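You operate a simulated robot arm through the tools that you are given. There is no shell and no other tool.

You are at the controls of a simulated robot arm. One attempt, no reset.

Task
At the blue table, dot slides G5, G6 and L5 purple.
Fine: one dot of the purple marker on top of each; they stay in the drying rack; the marker goes back in its holder.

It is judged by the outcome, as a careful person would: the job done as asked, and still so three seconds after it is handed in. It fails if anything else is knocked over, pushed out of place, dropped, spilled or broken.

Robot
A 7-joint arm with a two-finger parallel gripper, fixed in place. Base frame: the origin is at the foot of the arm, x ahead of it, y to its left, z up. Readings come in mm, degrees, newtons and seconds.
With the tool pointing down near the work surface it reaches from about 380 to 800 mm from the base axis. Its first joint turns from -143.0 to 143.0 degrees. Payload 3 kg.
The tool frame sits at the grasp point between the pads (the TCP): z along the fingers, y along the line on which they close. The tips reach 30 mm beyond it. The gripper opens to 110 mm. The fingers are 20 mm wide and 10 mm thick; the gripper's body (48 by 112 mm) begins 55 mm behind the TCP.
Orientation is that of the tool frame in the base frame, as a unit quaternion [x, y, z, w]. With the fingers straight down and closing along the base's y, the tool's x points along the base's -x, its y along +y and its z along -z.

Tools
- The arm moves only by the tool arm_command. Its argument "plan" is a list of rows, each an object of numbers (a shift or turn left out is 0, a gripper value left out holds the last): "gripper": the closure in counts, from 0 (fully open) to 255 (shut); "tx", "ty", "tz": the shift along the tool's x, y, z in mm; "ax", "ay", "az": the turn, a rotation vector about the tool's x, y, z in degrees. In form: [{"gripper": .., "tx": .., "ty": .., "tz": .., "ax": .., "ay": .., "az": ..}, ...]. A call has 1 to 20 rows; each row is the pose to reach, as a shift and turn from the pose commanded when the call began, along the tool's axes at that moment. Rows are played at 5 a second. More than 50 mm and 8.6 degrees between two rows, or a gripper value outside its range, and nothing of the call is played. A pose out of reach is approached as far as the arm can. The call stops where the force on the tool passes 40 N (or 10 N more than at its start, if that is more) or the arm is blocked; 0.2 s more then pass. The fingers move at their own pace (about 153 mm/s each) and stop on an object; they squeeze with about 22 N. The grip force told is the motor's: it shows also when the fingers shut on nothing. Time passes only in rows, and 0.2 s behind the last, so rows that repeat a pose let the fingers close. The reply holds the time, the measured pose of the TCP, the force on the tool along the base axes, the opening and the grip force, in the units named above and with some noise, with the torque about the TCP (base axes, N m) and any sound that the robot's microphone picked up.
- Cameras (640 x 400 px; columns grow to the right, rows downward): "scene" is fixed at [51.3, -501.3, 1575.7]; the picture's right is [0.45, -0.89, 0.00], its down [-0.49, -0.24, -0.84] and it looks along [0.75, 0.37, -0.54] (base axes); focal length 327 px, centre (320, 200). "wrist" rides on the gripper at [72, 17, -103] in the tool frame; the picture's right is [-0.23, 0.97, 0.00], its down [-0.76, -0.18, -0.62] and it looks along [-0.61, -0.14, 0.78] (tool axes); focal length 222 px, centre (320, 200). There is no depth. A picture from a camera that has moved, and an enlarged one, comes with that camera's place and axes in the base frame and with its lens.
- camera(camera): a new picture of that camera. The clock stands still meanwhile.
- lift_body(by): slides the trunk up (or, below 0, down) by that many mm; the arm rides with it, the base frame stays. It gives what a move gives, with no picture.
- close_up(camera, box): a new picture of the part [left, top, right, bottom] of that camera's present view, enlarged. The clock stands still meanwhile.
- close_job(): hands the job in; it is judged then, once.

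Places have to be worked out from the pictures, the camera data and where the tool is seen. Open the gripper and draw the arm clear of the work before you hand the job in, unless the task says otherwise.

The tools are called by a JSON object that holds its "api" and its "payload". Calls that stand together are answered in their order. arm_command: Moves the arm, as the interface text tells. Its arguments: {"type":"object","properties":{"plan":{"type":"array"}},"required":["plan"]} The other tools are called the same way: lift_body (by) slides the trunk up or down; camera (camera) takes a picture; close_up (camera, box) takes an enlarged picture of a part of a camera's view; close_job () hands the job in.

At the start:

```text
time: 0.0
ee_pos: [486.3, -205.6, 1234.2]
orientation: [0.0, 1.0, 0.0, 0.0]
ft_force: [-0.4, -0.3, 0.6]
wrist_torque: [0.02, 0.0, -0.02]
grip_width: 110.0
finger_force: 0.1
trunk travel left (down, up): [-425.0, 65.0]
```

scene: 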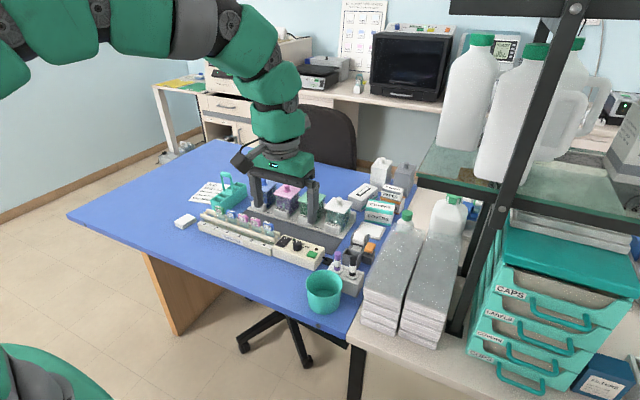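
wrist: 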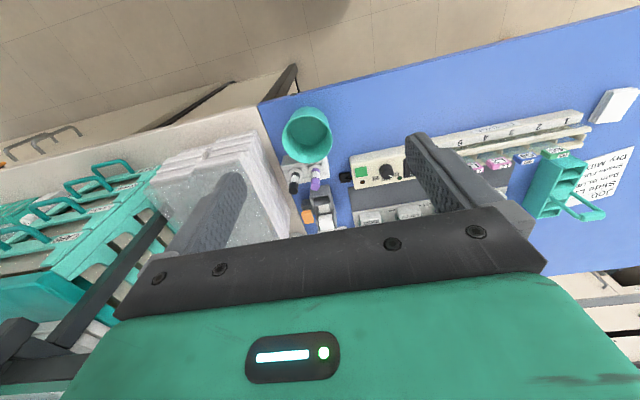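

The pictures show a drying rack with slides, a marker holder with a purple and a black marker, and a cup nearby. I enlarge the work area before moving.

{"api": "close_up", "payload": {"camera": "scene", "box": [170, 160, 290, 260]}}

{"api": "close_up", "payload": {"camera": "scene", "box": [270, 220, 390, 320]}}

{"api": "close_up", "payload": {"camera": "wrist", "box": [260, 90, 640, 260]}}

```text
4.00 times, centred on (230, 210) of scene
camera zoom: at [51.3, -501.3, 1575.7], right [0.45, -0.89, 0.0], down [-0.49, -0.24, -0.84], along [0.75, 0.37, -0.54], focal length 1309 px, centre (680, 160)
```

zoom: 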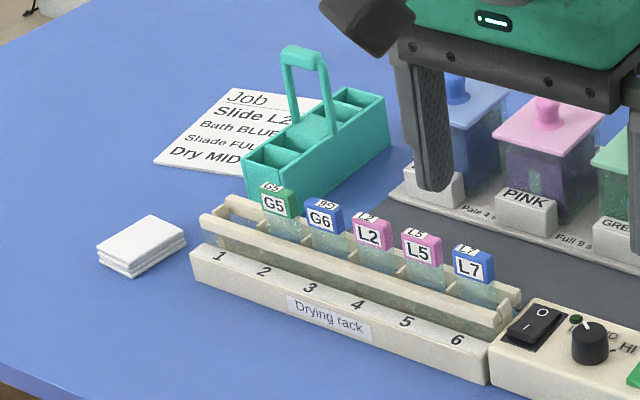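

```text
4.00 times, centred on (330, 270) of scene
camera zoom: at [51.3, -501.3, 1575.7], right [0.45, -0.89, 0.0], down [-0.49, -0.24, -0.84], along [0.75, 0.37, -0.54], focal length 1309 px, centre (280, -80)
```

zoom: 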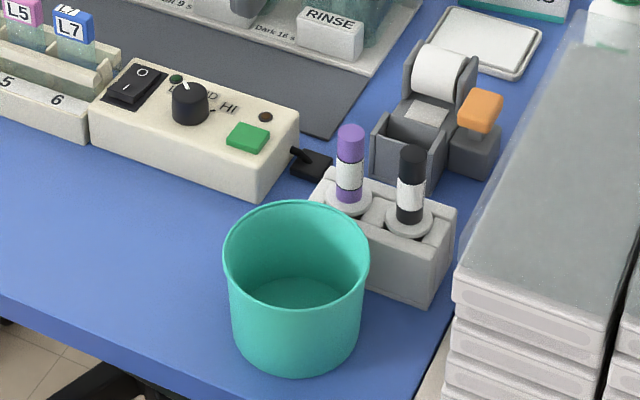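

```text
1.68 times, centred on (450, 175) of wrist
camera zoom: at [414.6, -190.0, 1339.0], right [0.23, 0.97, 0.0], down [0.76, -0.18, 0.62], along [0.61, -0.14, -0.78], focal length 374 px, centre (101, 242)
```

zoom: 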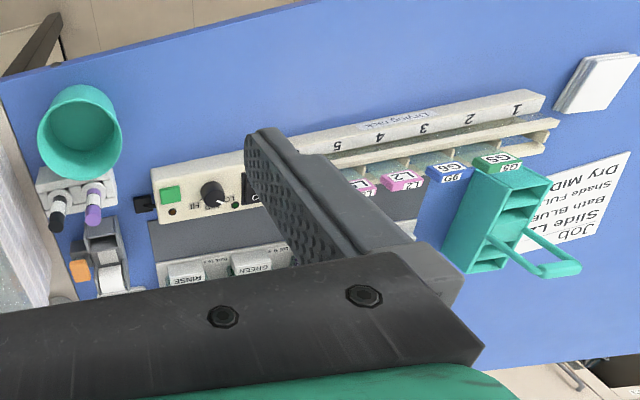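

By triangulating the two views I put the purple marker's top near (652, -256, 994) and the slide tops near z≈965. I move the open gripper high above the markers for a closer look.

{"api": "arm_command", "payload": {"plan": [{"gripper": 0, "tx": -30, "ty": -12, "tz": 20}, {"tx": -60, "ty": -25, "tz": 40}, {"tx": -90, "ty": -38, "tz": 60}, {"tx": -120, "ty": -50, "tz": 84}, {"tx": -120, "ty": -50, "tz": 84}]}}

{"api": "camera", "payload": {"camera": "wrist"}}

{"api": "camera", "payload": {"camera": "scene"}}

```text
time: 1.2
ee_pos: [607.6, -255.6, 1150.9]
orientation: [0.001, 1.0, 0.0, -0.002]
ft_force: [0.8, 0.2, -0.5]
wrist_torque: [-0.02, 0.01, -0.01]
grip_width: 109.7
finger_force: 0.2
trunk travel left (down, up): [-425.0, 65.0]
```

```text
taken
camera wrist: at [535.5, -239.3, 1254.8], right [0.23, 0.97, 0.0], down [0.76, -0.18, 0.62], along [0.61, -0.14, -0.78], focal length 222 px, centre (320, 200)
```

wrist: 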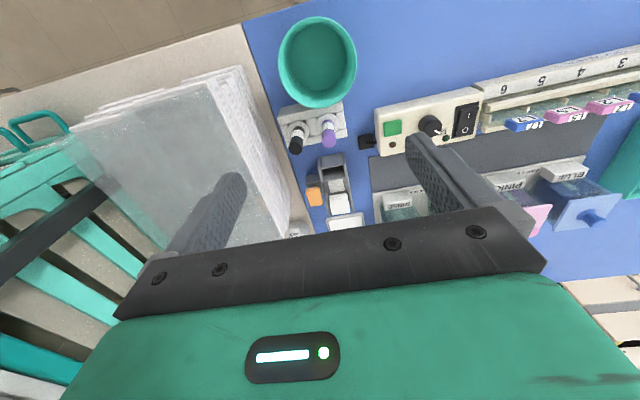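

```text
taken
```

scene: 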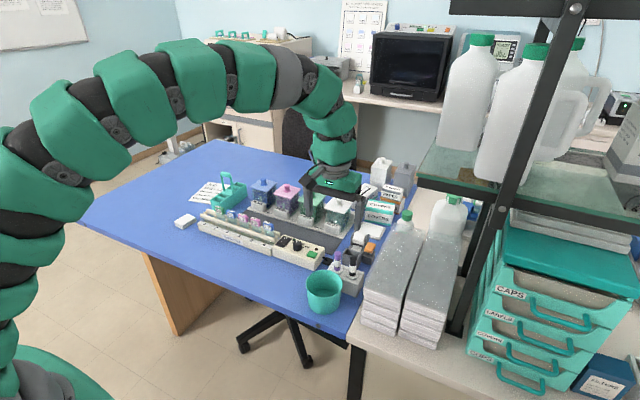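

The markers now sit near (325,130) in the wrist view. I enlarge both views to measure their position and shape.

{"api": "close_up", "payload": {"camera": "wrist", "box": [260, 90, 380, 165]}}

{"api": "close_up", "payload": {"camera": "scene", "box": [310, 230, 390, 280]}}

{"api": "close_up", "payload": {"camera": "scene", "box": [195, 195, 275, 245]}}

{"api": "close_up", "payload": {"camera": "wrist", "box": [470, 40, 640, 146]}}

```text
5.33 times, centred on (320, 128) of wrist
camera zoom: at [535.5, -239.3, 1254.8], right [0.23, 0.97, 0.0], down [0.76, -0.18, 0.62], along [0.61, -0.14, -0.78], focal length 1185 px, centre (320, 587)
```

zoom: 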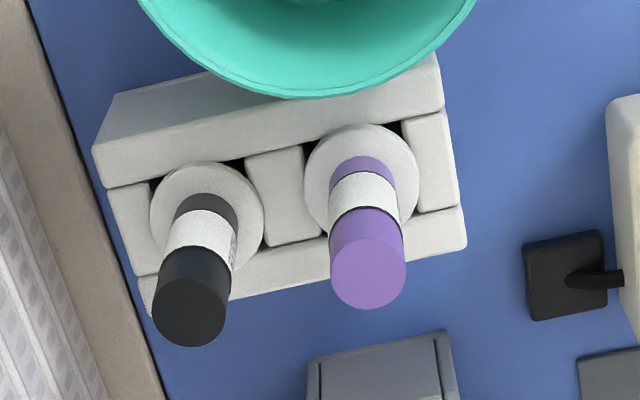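

```text
8.00 times, centred on (350, 255) of scene
camera zoom: at [51.3, -501.3, 1575.7], right [0.45, -0.89, 0.0], down [-0.49, -0.24, -0.84], along [0.75, 0.37, -0.54], focal length 2619 px, centre (80, -240)
```

zoom: 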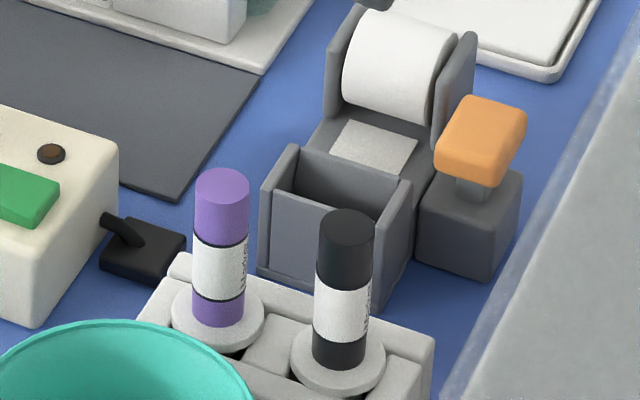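

```text
8.00 times, centred on (235, 220) of scene
camera zoom: at [51.3, -501.3, 1575.7], right [0.45, -0.89, 0.0], down [-0.49, -0.24, -0.84], along [0.75, 0.37, -0.54], focal length 2619 px, centre (1000, 40)
```

zoom: 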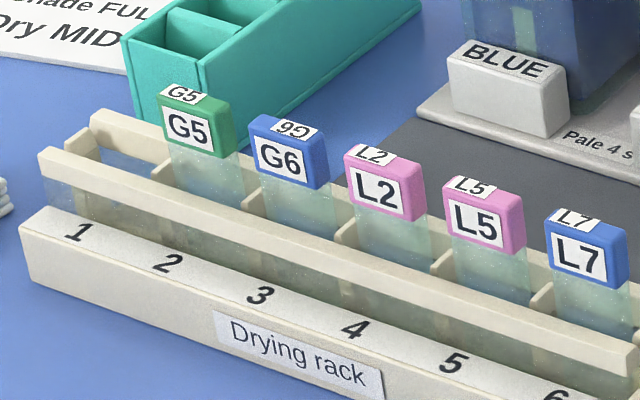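

```text
3.76 times, centred on (555, 93) of wrist
camera zoom: at [535.5, -239.3, 1254.8], right [0.23, 0.97, 0.0], down [0.76, -0.18, 0.62], along [0.61, -0.14, -0.78], focal length 836 px, centre (-565, 603)
```

zoom: 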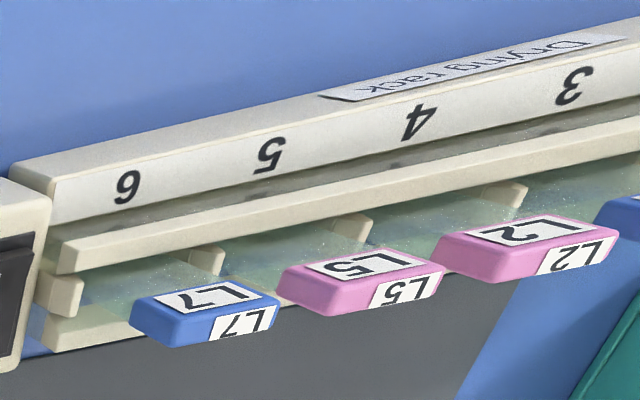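

The purple marker's top comes out near (650, -255, 993), about 17.5 mm across, with the black one 44 mm away in -y. I narrow the fingers to about 32 mm and come down to 35 mm above the marker's top to check alignment.

{"api": "arm_command", "payload": {"plan": [{"gripper": 181, "tx": -15, "ty": 0, "tz": 0}, {"tx": -43, "ty": 0.5, "tz": 0}, {"tx": -43, "ty": 0.5, "tz": 30}, {"tx": -43, "ty": 0.5, "tz": 60}, {"tx": -43, "ty": 0.5, "tz": 85}, {"tx": -43, "ty": 0.5, "tz": 85}]}}

{"api": "camera", "payload": {"camera": "wrist"}}

{"api": "close_up", "payload": {"camera": "scene", "box": [270, 170, 430, 270]}}

```text
time: 2.6
ee_pos: [648.1, -254.1, 1065.7]
orientation: [-0.001, 1.0, 0.0, 0.0]
ft_force: [-0.6, -1.1, -0.4]
wrist_torque: [0.0, -0.02, -0.02]
grip_width: 31.6
finger_force: 0.0
trunk travel left (down, up): [-425.0, 65.0]
```

```text
taken
camera wrist: at [577.7, -238.9, 1169.6], right [0.23, 0.97, 0.0], down [0.76, -0.18, 0.62], along [0.61, -0.14, -0.78], focal length 222 px, centre (320, 200)
```

wrist: 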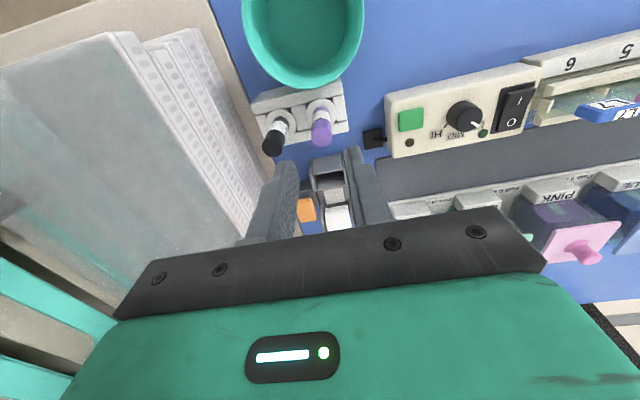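

```text
4.00 times, centred on (350, 220) of scene
camera zoom: at [51.3, -501.3, 1575.7], right [0.45, -0.89, 0.0], down [-0.49, -0.24, -0.84], along [0.75, 0.37, -0.54], focal length 1309 px, centre (200, 120)
```

zoom: 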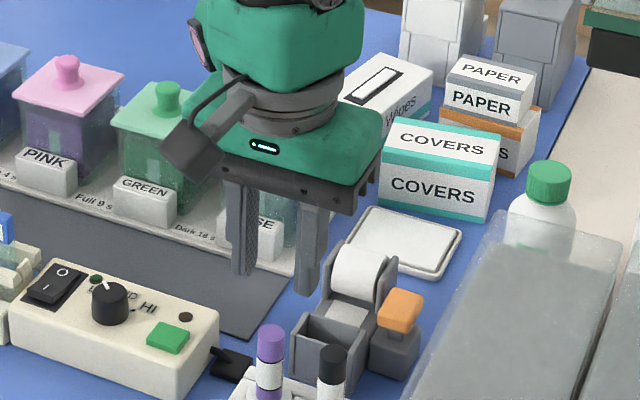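

The tool tips project where the scene picture shows them, so the calibration holds. I enlarge the wrist view to refine the marker's position.

{"api": "close_up", "payload": {"camera": "wrist", "box": [250, 80, 378, 160]}}

{"api": "close_up", "payload": {"camera": "scene", "box": [310, 230, 374, 270]}}

```text
5.00 times, centred on (314, 120) of wrist
camera zoom: at [577.7, -238.9, 1169.6], right [0.23, 0.97, 0.0], down [0.76, -0.18, 0.62], along [0.61, -0.14, -0.78], focal length 1111 px, centre (350, 600)
```

zoom: 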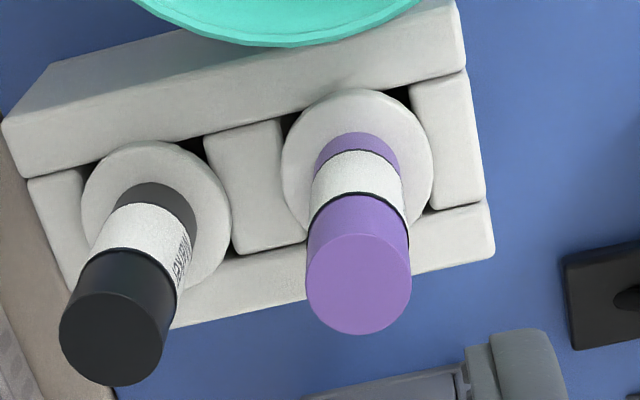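

```text
10.00 times, centred on (342, 250) of scene
camera zoom: at [51.3, -501.3, 1575.7], right [0.45, -0.89, 0.0], down [-0.49, -0.24, -0.84], along [0.75, 0.37, -0.54], focal length 3273 px, centre (100, -300)
```

zoom: 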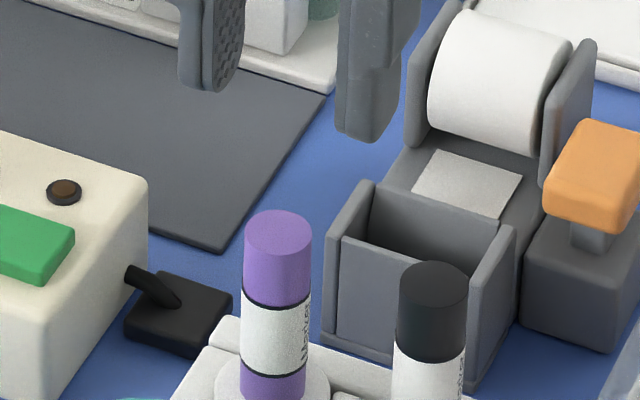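

Both views agree on the marker at about (649, -254.5), with its collar near z≈932. I descend part way, tips just past the marker's top, to check the fingers straddle it.

{"api": "arm_command", "payload": {"plan": [{"gripper": 181, "tx": 0, "ty": 0.4, "tz": 20}, {"tx": 0, "ty": 0.4, "tz": 38}, {"tx": 0, "ty": 0.4, "tz": 52}, {"tx": 0, "ty": 0.4, "tz": 52}]}}

{"api": "camera", "payload": {"camera": "wrist"}}

{"api": "close_up", "payload": {"camera": "wrist", "box": [240, 90, 400, 190]}}

{"api": "close_up", "payload": {"camera": "scene", "box": [290, 200, 386, 260]}}

```text
time: 3.6
ee_pos: [649.3, -254.1, 1012.8]
orientation: [0.0, 1.0, 0.0, -0.001]
ft_force: [-0.5, 0.1, 0.3]
wrist_torque: [-0.03, 0.02, -0.03]
grip_width: 31.9
finger_force: 0.0
trunk travel left (down, up): [-425.0, 65.0]
```

```text
taken
camera wrist: at [577.5, -239.4, 1116.8], right [0.23, 0.97, 0.0], down [0.76, -0.18, 0.62], along [0.61, -0.14, -0.78], focal length 222 px, centre (320, 200)
```

wrist: 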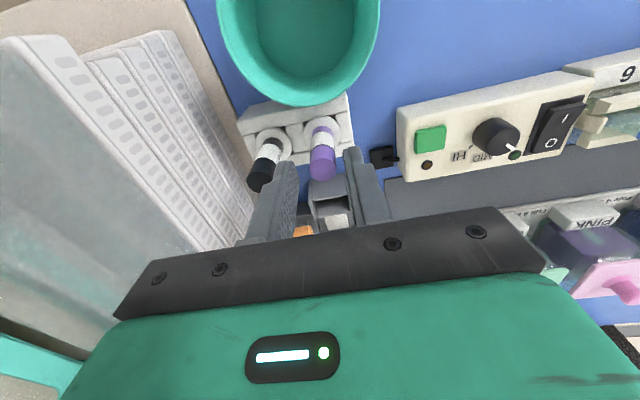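

```text
4.00 times, centred on (320, 140) of wrist
camera zoom: at [577.5, -239.4, 1116.8], right [0.23, 0.97, 0.0], down [0.76, -0.18, 0.62], along [0.61, -0.14, -0.78], focal length 888 px, centre (320, 440)
```

zoom: 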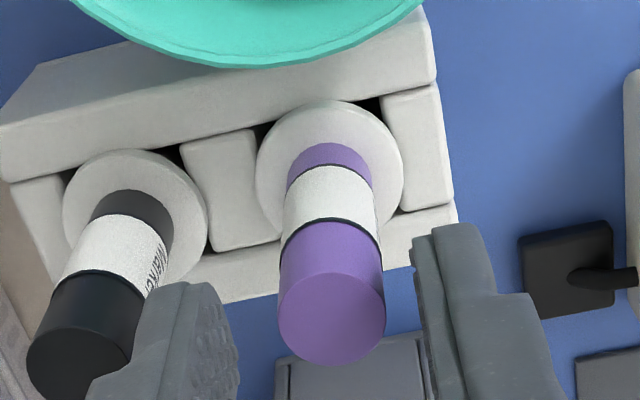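

```text
6.67 times, centred on (338, 230) of scene
camera zoom: at [51.3, -501.3, 1575.7], right [0.45, -0.89, 0.0], down [-0.49, -0.24, -0.84], along [0.75, 0.37, -0.54], focal length 2182 px, centre (200, 0)
```

zoom: 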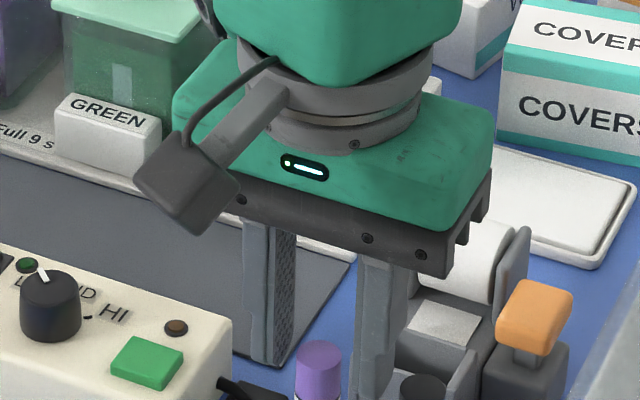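

The fingers straddle the purple marker evenly and clear the black one. I descend to TCP z≈974 and close on the marker.

{"api": "arm_command", "payload": {"plan": [{"gripper": 181, "tx": -0.5, "ty": 0, "tz": 13}, {"tx": -0.5, "ty": 0, "tz": 26}, {"tx": -0.5, "ty": 0, "tz": 39}, {"tx": -0.5, "ty": 0, "tz": 39}]}}

{"api": "camera", "payload": {"camera": "wrist"}}

{"api": "close_up", "payload": {"camera": "scene", "box": [300, 220, 380, 270]}}

```text
time: 4.6
ee_pos: [649.7, -254.8, 974.7]
orientation: [0.0, 1.0, 0.0, 0.0]
ft_force: [-0.3, -0.5, -0.4]
wrist_torque: [0.02, 0.0, -0.01]
grip_width: 31.8
finger_force: 0.0
trunk travel left (down, up): [-425.0, 65.0]
```

```text
taken
camera wrist: at [578.4, -239.4, 1078.5], right [0.23, 0.97, 0.0], down [0.76, -0.18, 0.62], along [0.61, -0.14, -0.78], focal length 222 px, centre (320, 200)
```

wrist: 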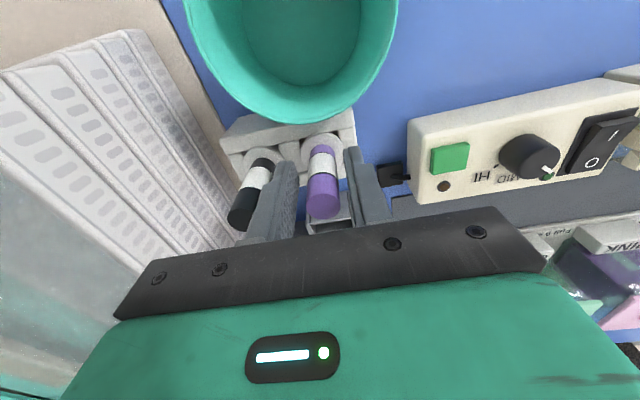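

```text
8.00 times, centred on (340, 245) of scene
camera zoom: at [51.3, -501.3, 1575.7], right [0.45, -0.89, 0.0], down [-0.49, -0.24, -0.84], along [0.75, 0.37, -0.54], focal length 2619 px, centre (160, -160)
```

zoom: 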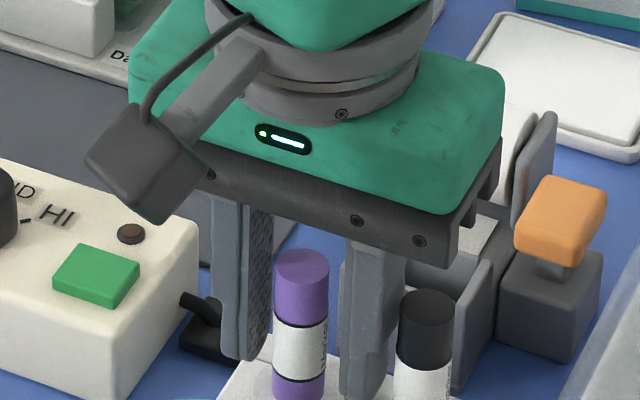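

No contact, and the marker stands centred between the pads. I close the gripper on it.

{"api": "arm_command", "payload": {"plan": [{"gripper": 215}, {"gripper": 235}, {"gripper": 255}, {"gripper": 255}, {"gripper": 255}]}}

{"api": "close_up", "payload": {"camera": "wrist", "box": [240, 110, 400, 230]}}

```text
time: 5.8
ee_pos: [649.8, -255.0, 973.9]
orientation: [0.0, 1.0, 0.0, 0.001]
ft_force: [0.7, 0.2, 0.5]
wrist_torque: [0.01, 0.0, 0.04]
grip_width: 16.5
finger_force: 21.8
trunk travel left (down, up): [-425.0, 65.0]
```

```text
3.33 times, centred on (320, 170) of wrist
camera zoom: at [578.3, -239.4, 1078.6], right [0.23, 0.97, 0.0], down [0.76, -0.18, 0.62], along [0.61, -0.14, -0.78], focal length 740 px, centre (320, 300)
```

zoom: 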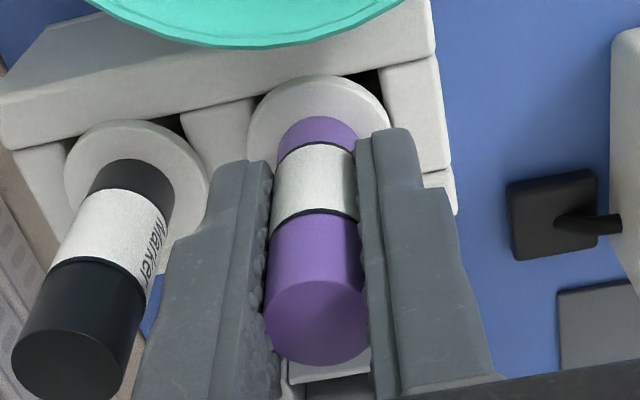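

The marker is gripped at 16.5 mm with 21.8 N. I lift straight up slowly and look.

{"api": "arm_command", "payload": {"plan": [{"gripper": 255, "tz": -5}, {"tz": -12}, {"tz": -22}, {"tz": -34}, {"tz": -48}, {"tz": -62}, {"tz": -76}, {"tz": -76}]}}

{"api": "camera", "payload": {"camera": "wrist"}}

{"api": "close_up", "payload": {"camera": "scene", "box": [300, 210, 396, 280]}}

```text
time: 7.6
ee_pos: [648.4, -255.3, 1050.4]
orientation: [-0.001, 1.0, 0.0, -0.001]
ft_force: [0.6, 0.4, 0.1]
wrist_torque: [0.01, 0.0, 0.0]
grip_width: 16.0
finger_force: 22.0
trunk travel left (down, up): [-425.0, 65.0]
```

```text
taken
camera wrist: at [578.2, -239.5, 1154.7], right [0.23, 0.97, 0.0], down [0.76, -0.18, 0.62], along [0.61, -0.14, -0.78], focal length 222 px, centre (320, 200)
```

wrist: 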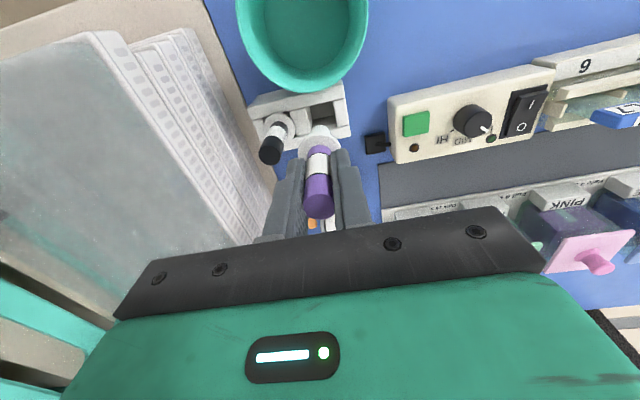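

```text
5.71 times, centred on (348, 245) of scene
camera zoom: at [51.3, -501.3, 1575.7], right [0.45, -0.89, 0.0], down [-0.49, -0.24, -0.84], along [0.75, 0.37, -0.54], focal length 1870 px, centre (160, -57)
```

zoom: 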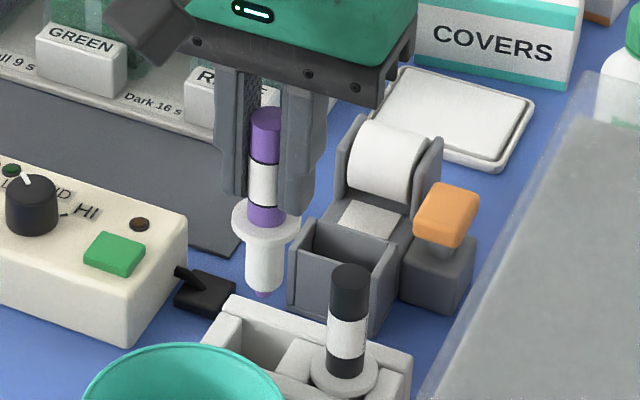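

The collar and white nib section lift out with the marker, and its purple tip hangs about 90 mm below the TCP. I raise it further and carry it toward the rack at a safe height.

{"api": "arm_command", "payload": {"plan": [{"gripper": 255, "tz": -20}, {"tz": -42}, {"tz": -65}, {"ty": 25, "tz": -65}, {"ty": 60, "tz": -65}, {"ty": 95, "tz": -65}, {"ty": 130, "tz": -65}, {"ty": 165, "tz": -65}, {"ty": 200, "tz": -65}, {"ty": 235, "tz": -65}, {"ty": 270, "tz": -65}, {"ty": 300, "tz": -65}, {"ty": 320, "tz": -65}, {"ty": 320, "tz": -65}]}}

{"api": "camera", "payload": {"camera": "wrist"}}

{"api": "camera", "payload": {"camera": "scene"}}

```text
time: 10.6
ee_pos: [649.3, 64.8, 1115.5]
orientation: [0.0, 1.0, 0.0, -0.001]
ft_force: [-1.2, 0.7, -0.5]
wrist_torque: [0.01, 0.01, 0.01]
grip_width: 16.1
finger_force: 21.8
trunk travel left (down, up): [-425.0, 65.0]
```

```text
taken
camera wrist: at [577.9, 81.0, 1220.5], right [0.23, 0.97, 0.0], down [0.76, -0.18, 0.62], along [0.61, -0.14, -0.78], focal length 222 px, centre (320, 200)
```

wrist: 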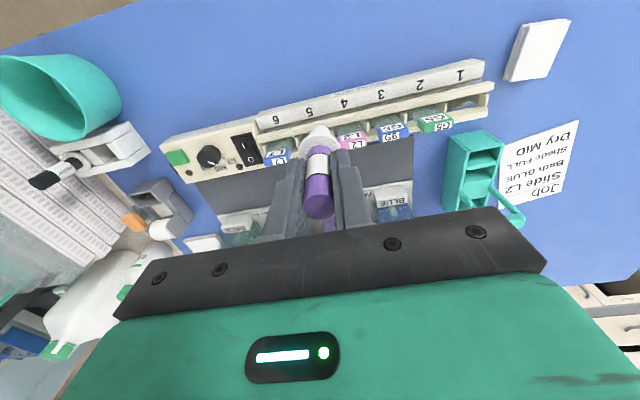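

```text
taken
```

scene: 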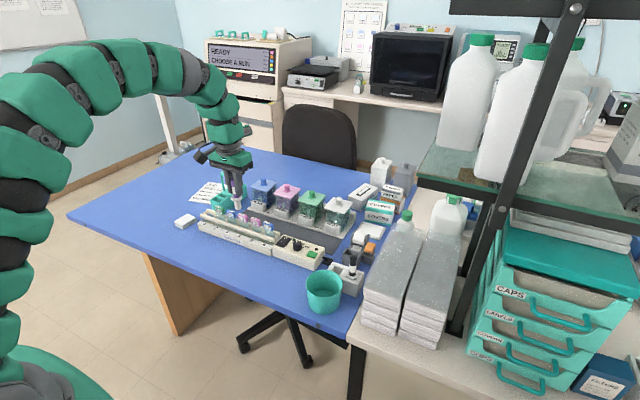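

The marker is held steady over the rack area. I enlarge both views of the slides and of the marker's tip.

{"api": "close_up", "payload": {"camera": "wrist", "box": [250, 75, 410, 175]}}

{"api": "close_up", "payload": {"camera": "wrist", "box": [320, 75, 480, 175]}}

{"api": "close_up", "payload": {"camera": "scene", "box": [190, 175, 286, 235]}}

{"api": "close_up", "payload": {"camera": "scene", "box": [200, 200, 248, 230]}}

```text
4.00 times, centred on (330, 125) of wrist
camera zoom: at [577.9, 81.0, 1220.5], right [0.23, 0.97, 0.0], down [0.76, -0.18, 0.62], along [0.61, -0.14, -0.78], focal length 888 px, centre (280, 500)
```

zoom: 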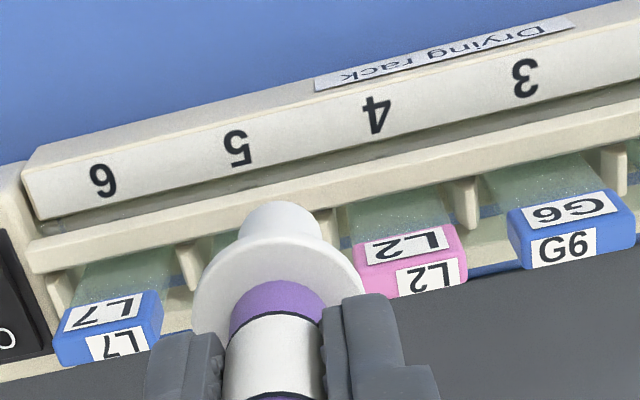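

```text
4.00 times, centred on (400, 125) of wrist
camera zoom: at [577.9, 81.0, 1220.5], right [0.23, 0.97, 0.0], down [0.76, -0.18, 0.62], along [0.61, -0.14, -0.78], focal length 888 px, centre (0, 500)
```

zoom: 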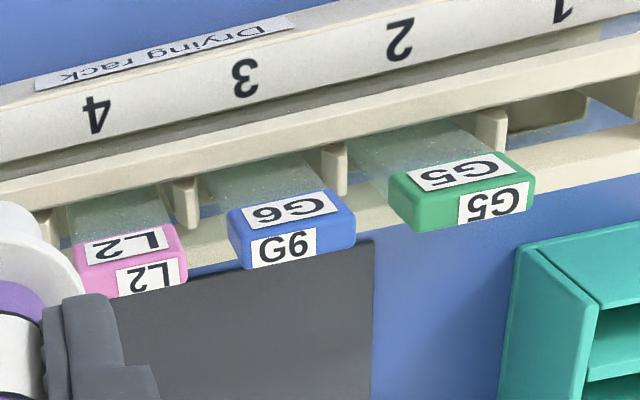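

```text
6.67 times, centred on (238, 205) of scene
camera zoom: at [51.3, -501.3, 1575.7], right [0.45, -0.89, 0.0], down [-0.49, -0.24, -0.84], along [0.75, 0.37, -0.54], focal length 2182 px, centre (867, 167)
```

zoom: 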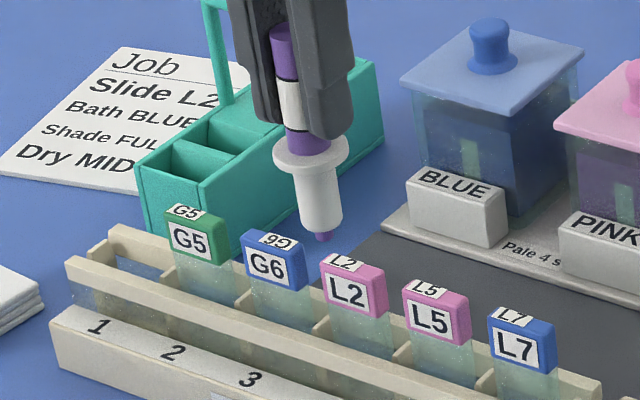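

```text
13.33 times, centred on (224, 215) of scene
camera zoom: at [51.3, -501.3, 1575.7], right [0.45, -0.89, 0.0], down [-0.49, -0.24, -0.84], along [0.75, 0.37, -0.54], focal length 4364 px, centre (1600, 0)
```

zoom: 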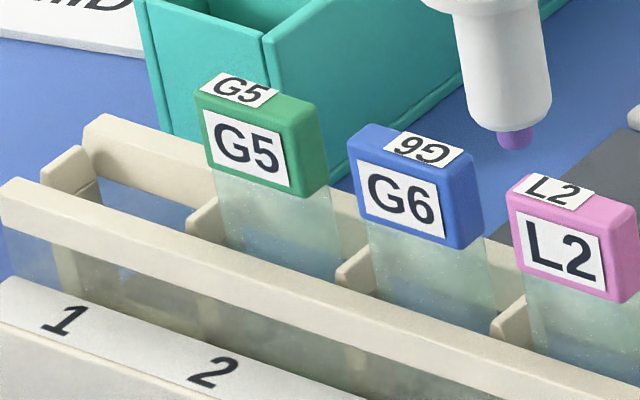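

Combining views, the slide caps are about 35 × 10 mm on top, in a row at x≈700, z≈968–970: G5 y≈193, G6 y≈143.5, L2 y≈95, L5 y≈47, L7 y≈-3. I move to hover about 12 mm above the half of L5's top without the label.

{"api": "arm_command", "payload": {"plan": [{"gripper": 255, "tx": -25, "ty": -12, "tz": 0}, {"tx": -49.7, "ty": -24, "tz": 0}, {"tx": -49.7, "ty": -24, "tz": 16}, {"tx": -49.7, "ty": -24, "tz": 32}, {"tx": -49.7, "ty": -24, "tz": 43}, {"tx": -49.7, "ty": -24, "tz": 43}]}}

{"api": "close_up", "payload": {"camera": "scene", "box": [222, 190, 286, 230]}}

{"api": "close_up", "payload": {"camera": "wrist", "box": [240, 75, 400, 175]}}

```text
time: 12.0
ee_pos: [701.0, 42.3, 1073.3]
orientation: [0.0, 1.0, 0.0, -0.001]
ft_force: [0.5, 0.6, 0.3]
wrist_torque: [0.04, 0.03, 0.03]
grip_width: 16.1
finger_force: 22.1
trunk travel left (down, up): [-425.0, 65.0]
```

```text
10.00 times, centred on (254, 210) of scene
camera zoom: at [51.3, -501.3, 1575.7], right [0.45, -0.89, 0.0], down [-0.49, -0.24, -0.84], along [0.75, 0.37, -0.54], focal length 3273 px, centre (980, 100)
```

zoom: 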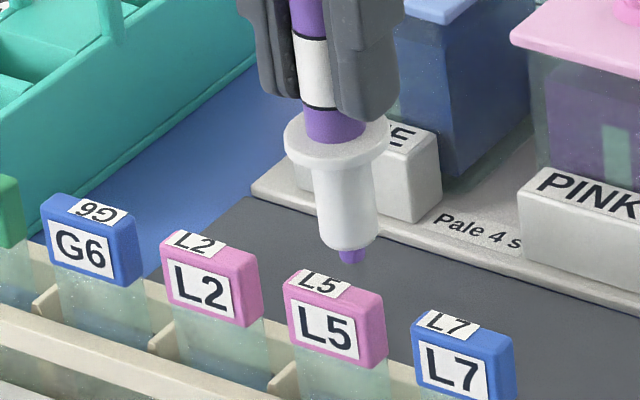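

```text
4.00 times, centred on (320, 125) of wrist
camera zoom: at [628.7, 57.0, 1176.8], right [0.23, 0.97, 0.0], down [0.76, -0.18, 0.62], along [0.61, -0.14, -0.78], focal length 888 px, centre (320, 500)
```

zoom: 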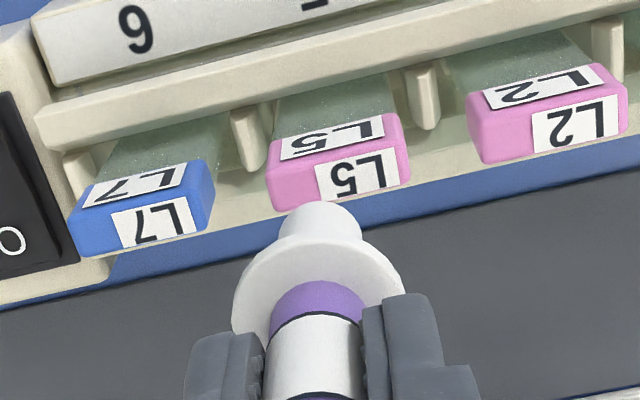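

Both views agree the tip would land about 2 mm too far back (+x) on L5's top and about 4 mm to its blank side. I shift 2 mm toward the base and lower to just above expected contact.

{"api": "arm_command", "payload": {"plan": [{"gripper": 255, "tx": 2, "tz": 0}, {"tx": 2, "tz": 3}, {"tx": 2, "tz": 6}, {"tx": 2, "tz": 7.5}, {"tx": 2, "tz": 7.5}]}}

{"api": "close_up", "payload": {"camera": "scene", "box": [238, 200, 270, 220]}}

{"api": "close_up", "payload": {"camera": "wrist", "box": [280, 85, 376, 145]}}

```text
time: 13.2
ee_pos: [697.6, 41.4, 1065.9]
orientation: [0.0, 1.0, 0.0, 0.0]
ft_force: [0.8, 0.4, -0.9]
wrist_torque: [-0.01, 0.01, 0.0]
grip_width: 16.1
finger_force: 22.0
trunk travel left (down, up): [-425.0, 65.0]
```

```text
16.00 times, centred on (254, 210) of scene
camera zoom: at [51.3, -501.3, 1575.7], right [0.45, -0.89, 0.0], down [-0.49, -0.24, -0.84], along [0.75, 0.37, -0.54], focal length 5237 px, centre (1376, 40)
```

zoom: 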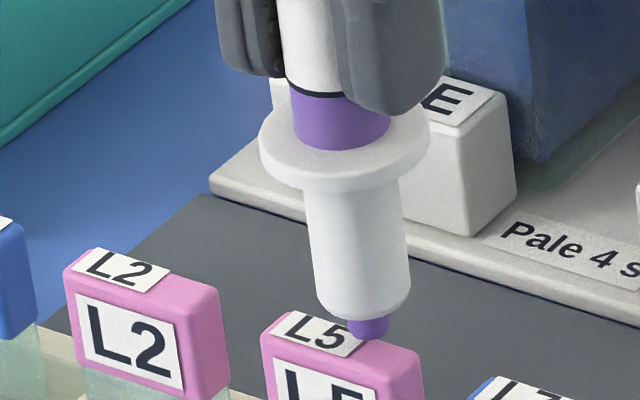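

```text
6.67 times, centred on (328, 115) of wrist
camera zoom: at [626.1, 56.8, 1169.5], right [0.23, 0.97, 0.0], down [0.76, -0.18, 0.62], along [0.61, -0.14, -0.78], focal length 1481 px, centre (267, 767)
```

zoom: 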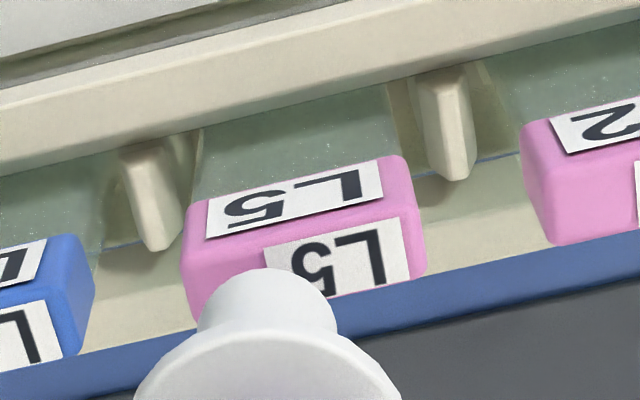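

The alignment now looks centred in both views, with about 3–4 mm left to go. I lower in small steps, watching the force.

{"api": "arm_command", "payload": {"plan": [{"gripper": 255, "tz": 0.7}, {"tz": 1.4}, {"tz": 2.0}, {"tz": 2.0}]}}

```text
time: 14.2
ee_pos: [698.4, 40.7, 1062.2]
orientation: [0.0, 1.0, 0.0, 0.0]
ft_force: [0.0, -0.2, -0.1]
wrist_torque: [-0.01, -0.04, 0.02]
grip_width: 16.3
finger_force: 22.3
trunk travel left (down, up): [-425.0, 65.0]
```

No contact force yet, so I step down another millimetre.

{"api": "arm_command", "payload": {"plan": [{"gripper": 255, "tz": 0.5}, {"tz": 1.0}, {"tz": 1.0}]}}

{"api": "close_up", "payload": {"camera": "scene", "box": [242, 203, 266, 218]}}

```text
time: 15.0
ee_pos: [698.1, 41.4, 1062.4]
orientation: [0.0, 1.0, 0.0, 0.0]
ft_force: [1.1, -0.3, 0.9]
wrist_torque: [0.02, -0.02, -0.02]
grip_width: 16.4
finger_force: 22.3
trunk travel left (down, up): [-425.0, 65.0]
```

```text
16.00 times, centred on (254, 210) of scene
camera zoom: at [51.3, -501.3, 1575.7], right [0.45, -0.89, 0.0], down [-0.49, -0.24, -0.84], along [0.75, 0.37, -0.54], focal length 5237 px, centre (1376, 32)
```

zoom: 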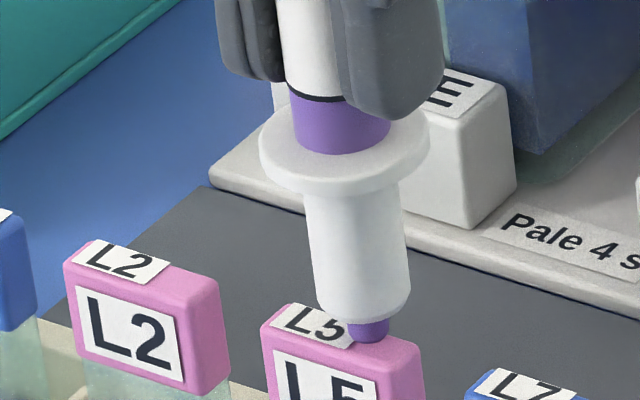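

Force is still about zero, and the tip sits at the middle of L5's top in the picture. I continue in sub-millimetre steps.

{"api": "arm_command", "payload": {"plan": [{"gripper": 255, "tz": 0.4}, {"tz": 0.8}, {"tz": 0.8}]}}

```text
time: 15.8
ee_pos: [697.8, 42.4, 1061.4]
orientation: [0.0, 1.0, 0.001, 0.0]
ft_force: [-0.4, -0.1, 7.9]
wrist_torque: [-0.01, -0.03, 0.02]
grip_width: 16.0
finger_force: 22.1
trunk travel left (down, up): [-425.0, 65.0]
```

A 7.9 N upward force shows the tip has touched L5. I lift straight up and check the dot.

{"api": "arm_command", "payload": {"plan": [{"gripper": 255, "tz": -2}, {"tz": -8}, {"tz": -18}, {"tz": -30}, {"tz": -30}]}}

{"api": "close_up", "payload": {"camera": "scene", "box": [232, 195, 272, 220]}}

{"api": "close_up", "payload": {"camera": "wrist", "box": [240, 75, 400, 175]}}

```text
time: 17.0
ee_pos: [695.6, 40.7, 1093.0]
orientation: [0.0, 1.0, 0.0, 0.0]
ft_force: [-0.5, 0.3, 0.6]
wrist_torque: [-0.02, -0.01, 0.0]
grip_width: 16.4
finger_force: 22.1
trunk travel left (down, up): [-425.0, 65.0]
```

```text
16.00 times, centred on (252, 208) of scene
camera zoom: at [51.3, -501.3, 1575.7], right [0.45, -0.89, 0.0], down [-0.49, -0.24, -0.84], along [0.75, 0.37, -0.54], focal length 5237 px, centre (1408, 80)
```

zoom: 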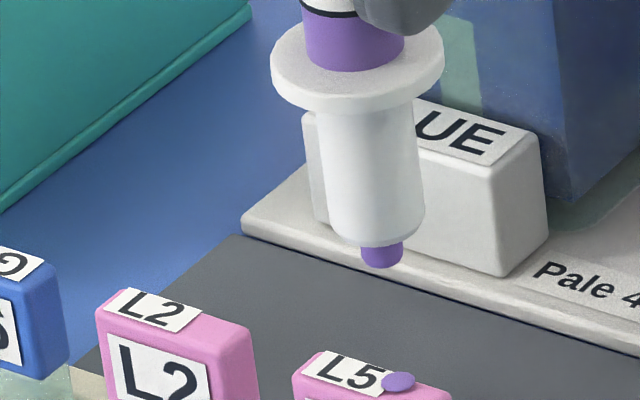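

```text
4.00 times, centred on (320, 125) of wrist
camera zoom: at [625.6, 57.1, 1196.3], right [0.23, 0.97, 0.0], down [0.76, -0.18, 0.62], along [0.61, -0.14, -0.78], focal length 888 px, centre (320, 500)
```

zoom: 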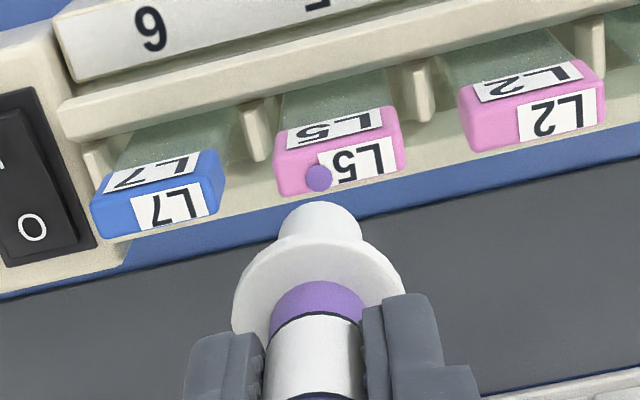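

One clean purple dot sits on top of L5, and the slide has not moved. Next I carry the marker 30 mm above the caps to G6, aim at its blank side (+y), and hover about 8 mm above.

{"api": "arm_command", "payload": {"plan": [{"gripper": 255, "ty": 30}, {"ty": 60}, {"ty": 90}, {"ty": 108.2}, {"ty": 108.2, "tz": 10}, {"ty": 108.2, "tz": 20}, {"ty": 108.2, "tz": 22}, {"ty": 108.2, "tz": 22}]}}

{"api": "close_up", "payload": {"camera": "scene", "box": [212, 192, 252, 217]}}

{"api": "close_up", "payload": {"camera": "wrist", "box": [280, 85, 376, 145]}}

```text
time: 18.8
ee_pos: [697.4, 150.0, 1069.3]
orientation: [0.0, 1.0, 0.0, -0.001]
ft_force: [-0.4, -0.2, -0.5]
wrist_torque: [0.01, 0.02, -0.04]
grip_width: 16.2
finger_force: 22.4
trunk travel left (down, up): [-425.0, 65.0]
```

```text
16.00 times, centred on (232, 204) of scene
camera zoom: at [51.3, -501.3, 1575.7], right [0.45, -0.89, 0.0], down [-0.49, -0.24, -0.84], along [0.75, 0.37, -0.54], focal length 5237 px, centre (1728, 128)
```

zoom: 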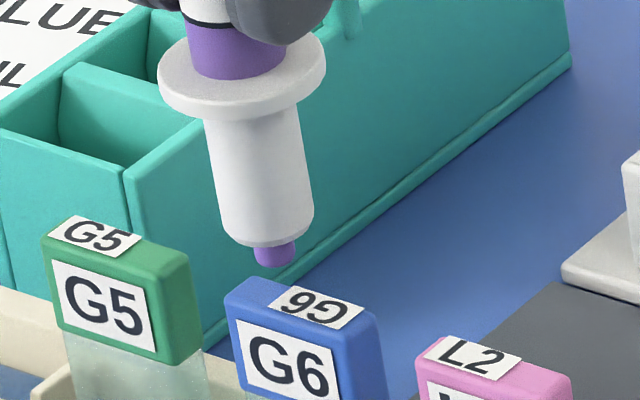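

```text
6.67 times, centred on (328, 115) of wrist
camera zoom: at [626.1, 165.0, 1173.9], right [0.23, 0.97, 0.0], down [0.76, -0.18, 0.62], along [0.61, -0.14, -0.78], focal length 1481 px, centre (267, 767)
```

zoom: 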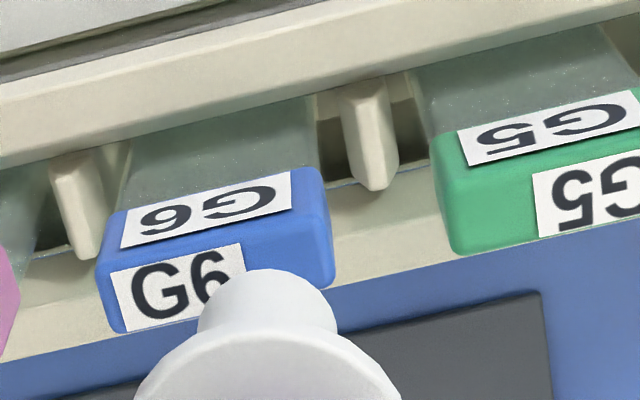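

The tip would land on G6's blank half, about 2 mm to the back of centre, so I shift 1 mm toward the base. I lower to 1 mm above the height where L5 made contact.

{"api": "arm_command", "payload": {"plan": [{"gripper": 255, "tx": 1, "tz": 0}, {"tx": 1, "tz": 3}, {"tx": 1, "tz": 5.5}, {"tx": 1, "tz": 6.3}, {"tx": 1, "tz": 6.3}]}}

{"api": "close_up", "payload": {"camera": "scene", "box": [212, 192, 252, 217]}}

```text
time: 20.0
ee_pos: [696.7, 150.6, 1062.8]
orientation: [0.0, 1.0, 0.0, 0.0]
ft_force: [0.1, 0.1, 0.7]
wrist_torque: [0.01, -0.02, 0.01]
grip_width: 16.2
finger_force: 21.9
trunk travel left (down, up): [-425.0, 65.0]
```

```text
16.00 times, centred on (232, 204) of scene
camera zoom: at [51.3, -501.3, 1575.7], right [0.45, -0.89, 0.0], down [-0.49, -0.24, -0.84], along [0.75, 0.37, -0.54], focal length 5237 px, centre (1728, 128)
```

zoom: 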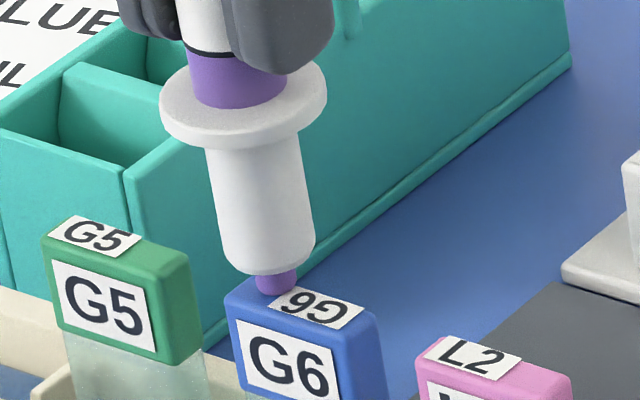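

The tip is just above the middle of G6's blank area. I step down gently until it touches.

{"api": "arm_command", "payload": {"plan": [{"gripper": 255, "tz": 0.4}, {"tz": 0.9}, {"tz": 0.9}]}}

```text
time: 20.8
ee_pos: [696.5, 149.1, 1062.6]
orientation: [0.001, 1.0, 0.0, 0.0]
ft_force: [0.5, -0.9, 0.5]
wrist_torque: [0.05, 0.01, 0.01]
grip_width: 16.3
finger_force: 21.8
trunk travel left (down, up): [-425.0, 65.0]
```

No contact yet, so I take another small step down.

{"api": "arm_command", "payload": {"plan": [{"gripper": 255, "tz": 0.4}, {"tz": 0.8}, {"tz": 0.8}]}}

```text
time: 21.6
ee_pos: [696.4, 149.9, 1062.1]
orientation: [0.001, 1.0, 0.0, 0.0]
ft_force: [0.4, 0.9, 7.0]
wrist_torque: [0.01, -0.04, -0.02]
grip_width: 16.1
finger_force: 22.1
trunk travel left (down, up): [-425.0, 65.0]
```

A 7 N upward force shows contact with G6. I lift straight up and check.

{"api": "arm_command", "payload": {"plan": [{"gripper": 255, "tz": -2}, {"tz": -8}, {"tz": -18}, {"tz": -30}, {"tz": -30}]}}

{"api": "close_up", "payload": {"camera": "scene", "box": [212, 192, 252, 217]}}

{"api": "close_up", "payload": {"camera": "wrist", "box": [260, 75, 420, 175]}}

```text
time: 22.8
ee_pos: [696.0, 148.9, 1092.1]
orientation: [0.0, 1.0, 0.0, 0.0]
ft_force: [-0.6, -0.6, -0.2]
wrist_torque: [0.0, -0.01, 0.0]
grip_width: 16.4
finger_force: 21.9
trunk travel left (down, up): [-425.0, 65.0]
```

```text
16.00 times, centred on (232, 204) of scene
camera zoom: at [51.3, -501.3, 1575.7], right [0.45, -0.89, 0.0], down [-0.49, -0.24, -0.84], along [0.75, 0.37, -0.54], focal length 5237 px, centre (1728, 128)
```

zoom: 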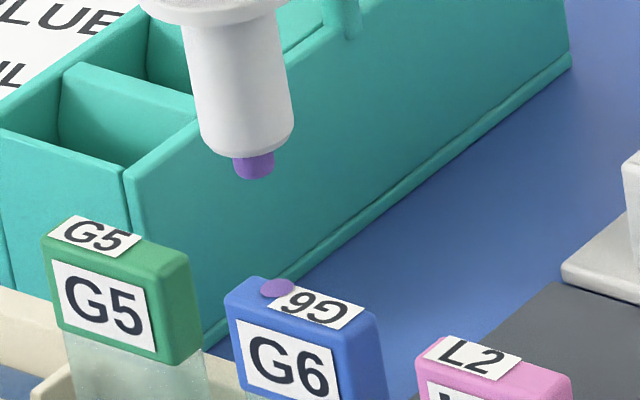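

```text
4.00 times, centred on (340, 125) of wrist
camera zoom: at [624.8, 165.0, 1195.9], right [0.23, 0.97, 0.0], down [0.76, -0.18, 0.62], along [0.61, -0.14, -0.78], focal length 888 px, centre (240, 500)
```

zoom: 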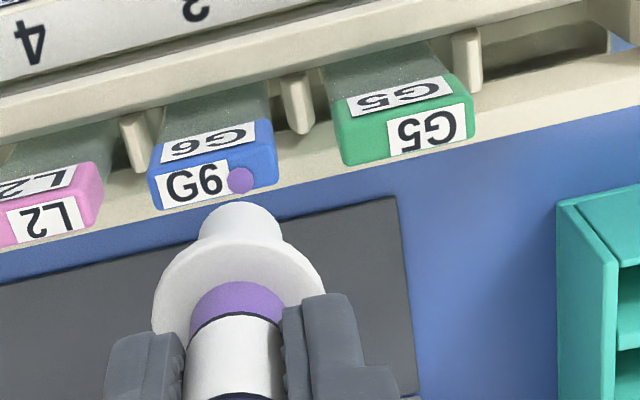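

G6 has one dot, sitting a little toward the back of its top. For G5 I shift another 2 mm toward the base, aim at its blank side (y≈185), and hover about 8 mm above.

{"api": "arm_command", "payload": {"plan": [{"gripper": 255, "tx": 2, "ty": 12}, {"tx": 2, "ty": 25}, {"tx": 2, "ty": 35.8}, {"tx": 2, "ty": 35.8, "tz": 10}, {"tx": 2, "ty": 35.8, "tz": 20}, {"tx": 2, "ty": 35.8, "tz": 22}, {"tx": 2, "ty": 35.8, "tz": 22}]}}

{"api": "close_up", "payload": {"camera": "scene", "box": [200, 187, 240, 212]}}

{"api": "close_up", "payload": {"camera": "wrist", "box": [280, 85, 376, 145]}}

```text
time: 24.4
ee_pos: [695.5, 185.6, 1069.0]
orientation: [0.0, 1.0, 0.0, -0.001]
ft_force: [-0.1, -0.5, -0.4]
wrist_torque: [0.0, 0.01, 0.03]
grip_width: 16.3
finger_force: 22.1
trunk travel left (down, up): [-425.0, 65.0]
```

```text
16.00 times, centred on (220, 200) of scene
camera zoom: at [51.3, -501.3, 1575.7], right [0.45, -0.89, 0.0], down [-0.49, -0.24, -0.84], along [0.75, 0.37, -0.54], focal length 5237 px, centre (1920, 208)
```

zoom: 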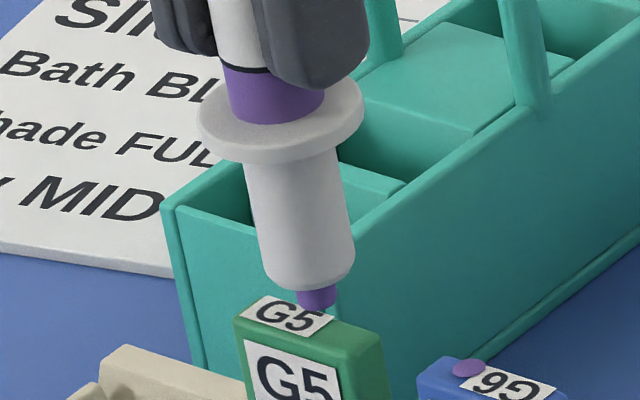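

```text
6.67 times, centred on (328, 115) of wrist
camera zoom: at [623.2, 201.2, 1173.6], right [0.23, 0.97, 0.0], down [0.76, -0.18, 0.62], along [0.61, -0.14, -0.78], focal length 1481 px, centre (267, 767)
```

zoom: 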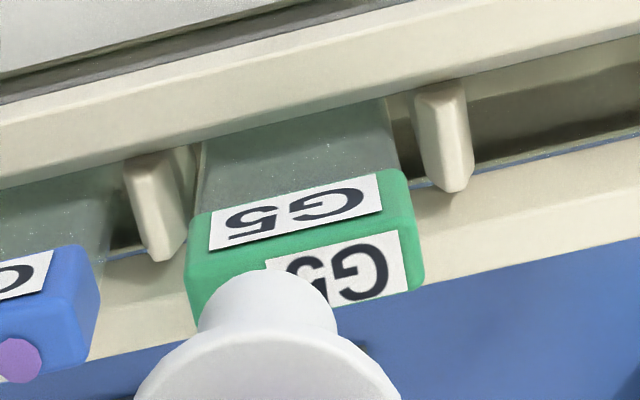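

The tip lines up with the middle of G5's top, just off the label with a 2 mm shift to -y. I lower to about 1.5 mm above contact.

{"api": "arm_command", "payload": {"plan": [{"gripper": 255, "ty": -2, "tz": 0}, {"ty": -2, "tz": 3}, {"ty": -2, "tz": 5.5}, {"ty": -2, "tz": 6.3}, {"ty": -2, "tz": 6.3}]}}

{"api": "close_up", "payload": {"camera": "scene", "box": [200, 187, 240, 212]}}

```text
time: 25.6
ee_pos: [694.9, 184.4, 1063.4]
orientation: [0.0, 1.0, 0.0, -0.001]
ft_force: [-0.2, 0.2, -0.9]
wrist_torque: [0.03, 0.01, -0.01]
grip_width: 16.4
finger_force: 22.0
trunk travel left (down, up): [-425.0, 65.0]
```

```text
16.00 times, centred on (220, 200) of scene
camera zoom: at [51.3, -501.3, 1575.7], right [0.45, -0.89, 0.0], down [-0.49, -0.24, -0.84], along [0.75, 0.37, -0.54], focal length 5237 px, centre (1920, 208)
```

zoom: 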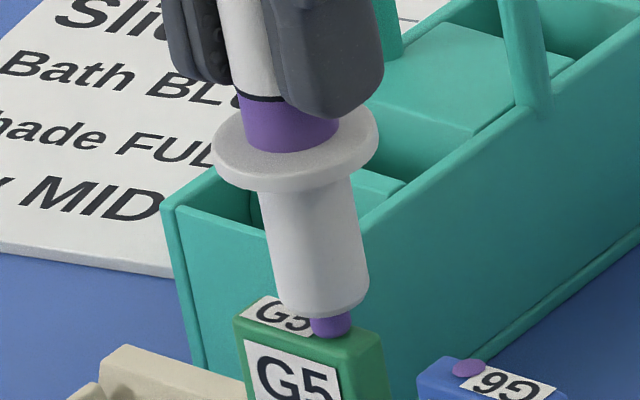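

The tip is centred over G5's top, just above it. I step down until there is light contact.

{"api": "arm_command", "payload": {"plan": [{"gripper": 255, "tz": 0.4}, {"tz": 0.9}, {"tz": 0.9}]}}

```text
time: 26.4
ee_pos: [695.3, 184.1, 1061.6]
orientation: [0.0, 1.0, 0.0, -0.002]
ft_force: [0.4, -0.8, 0.0]
wrist_torque: [-0.02, 0.04, 0.02]
grip_width: 16.6
finger_force: 22.0
trunk travel left (down, up): [-425.0, 65.0]
```

Still no contact, so I take another small step.

{"api": "arm_command", "payload": {"plan": [{"gripper": 255, "tz": 0.4}, {"tz": 0.8}, {"tz": 0.8}]}}

```text
time: 27.2
ee_pos: [695.1, 183.0, 1061.8]
orientation: [0.0, 1.0, 0.0, 0.0]
ft_force: [1.0, 0.2, 5.3]
wrist_torque: [0.05, -0.01, 0.02]
grip_width: 16.1
finger_force: 21.8
trunk travel left (down, up): [-425.0, 65.0]
```

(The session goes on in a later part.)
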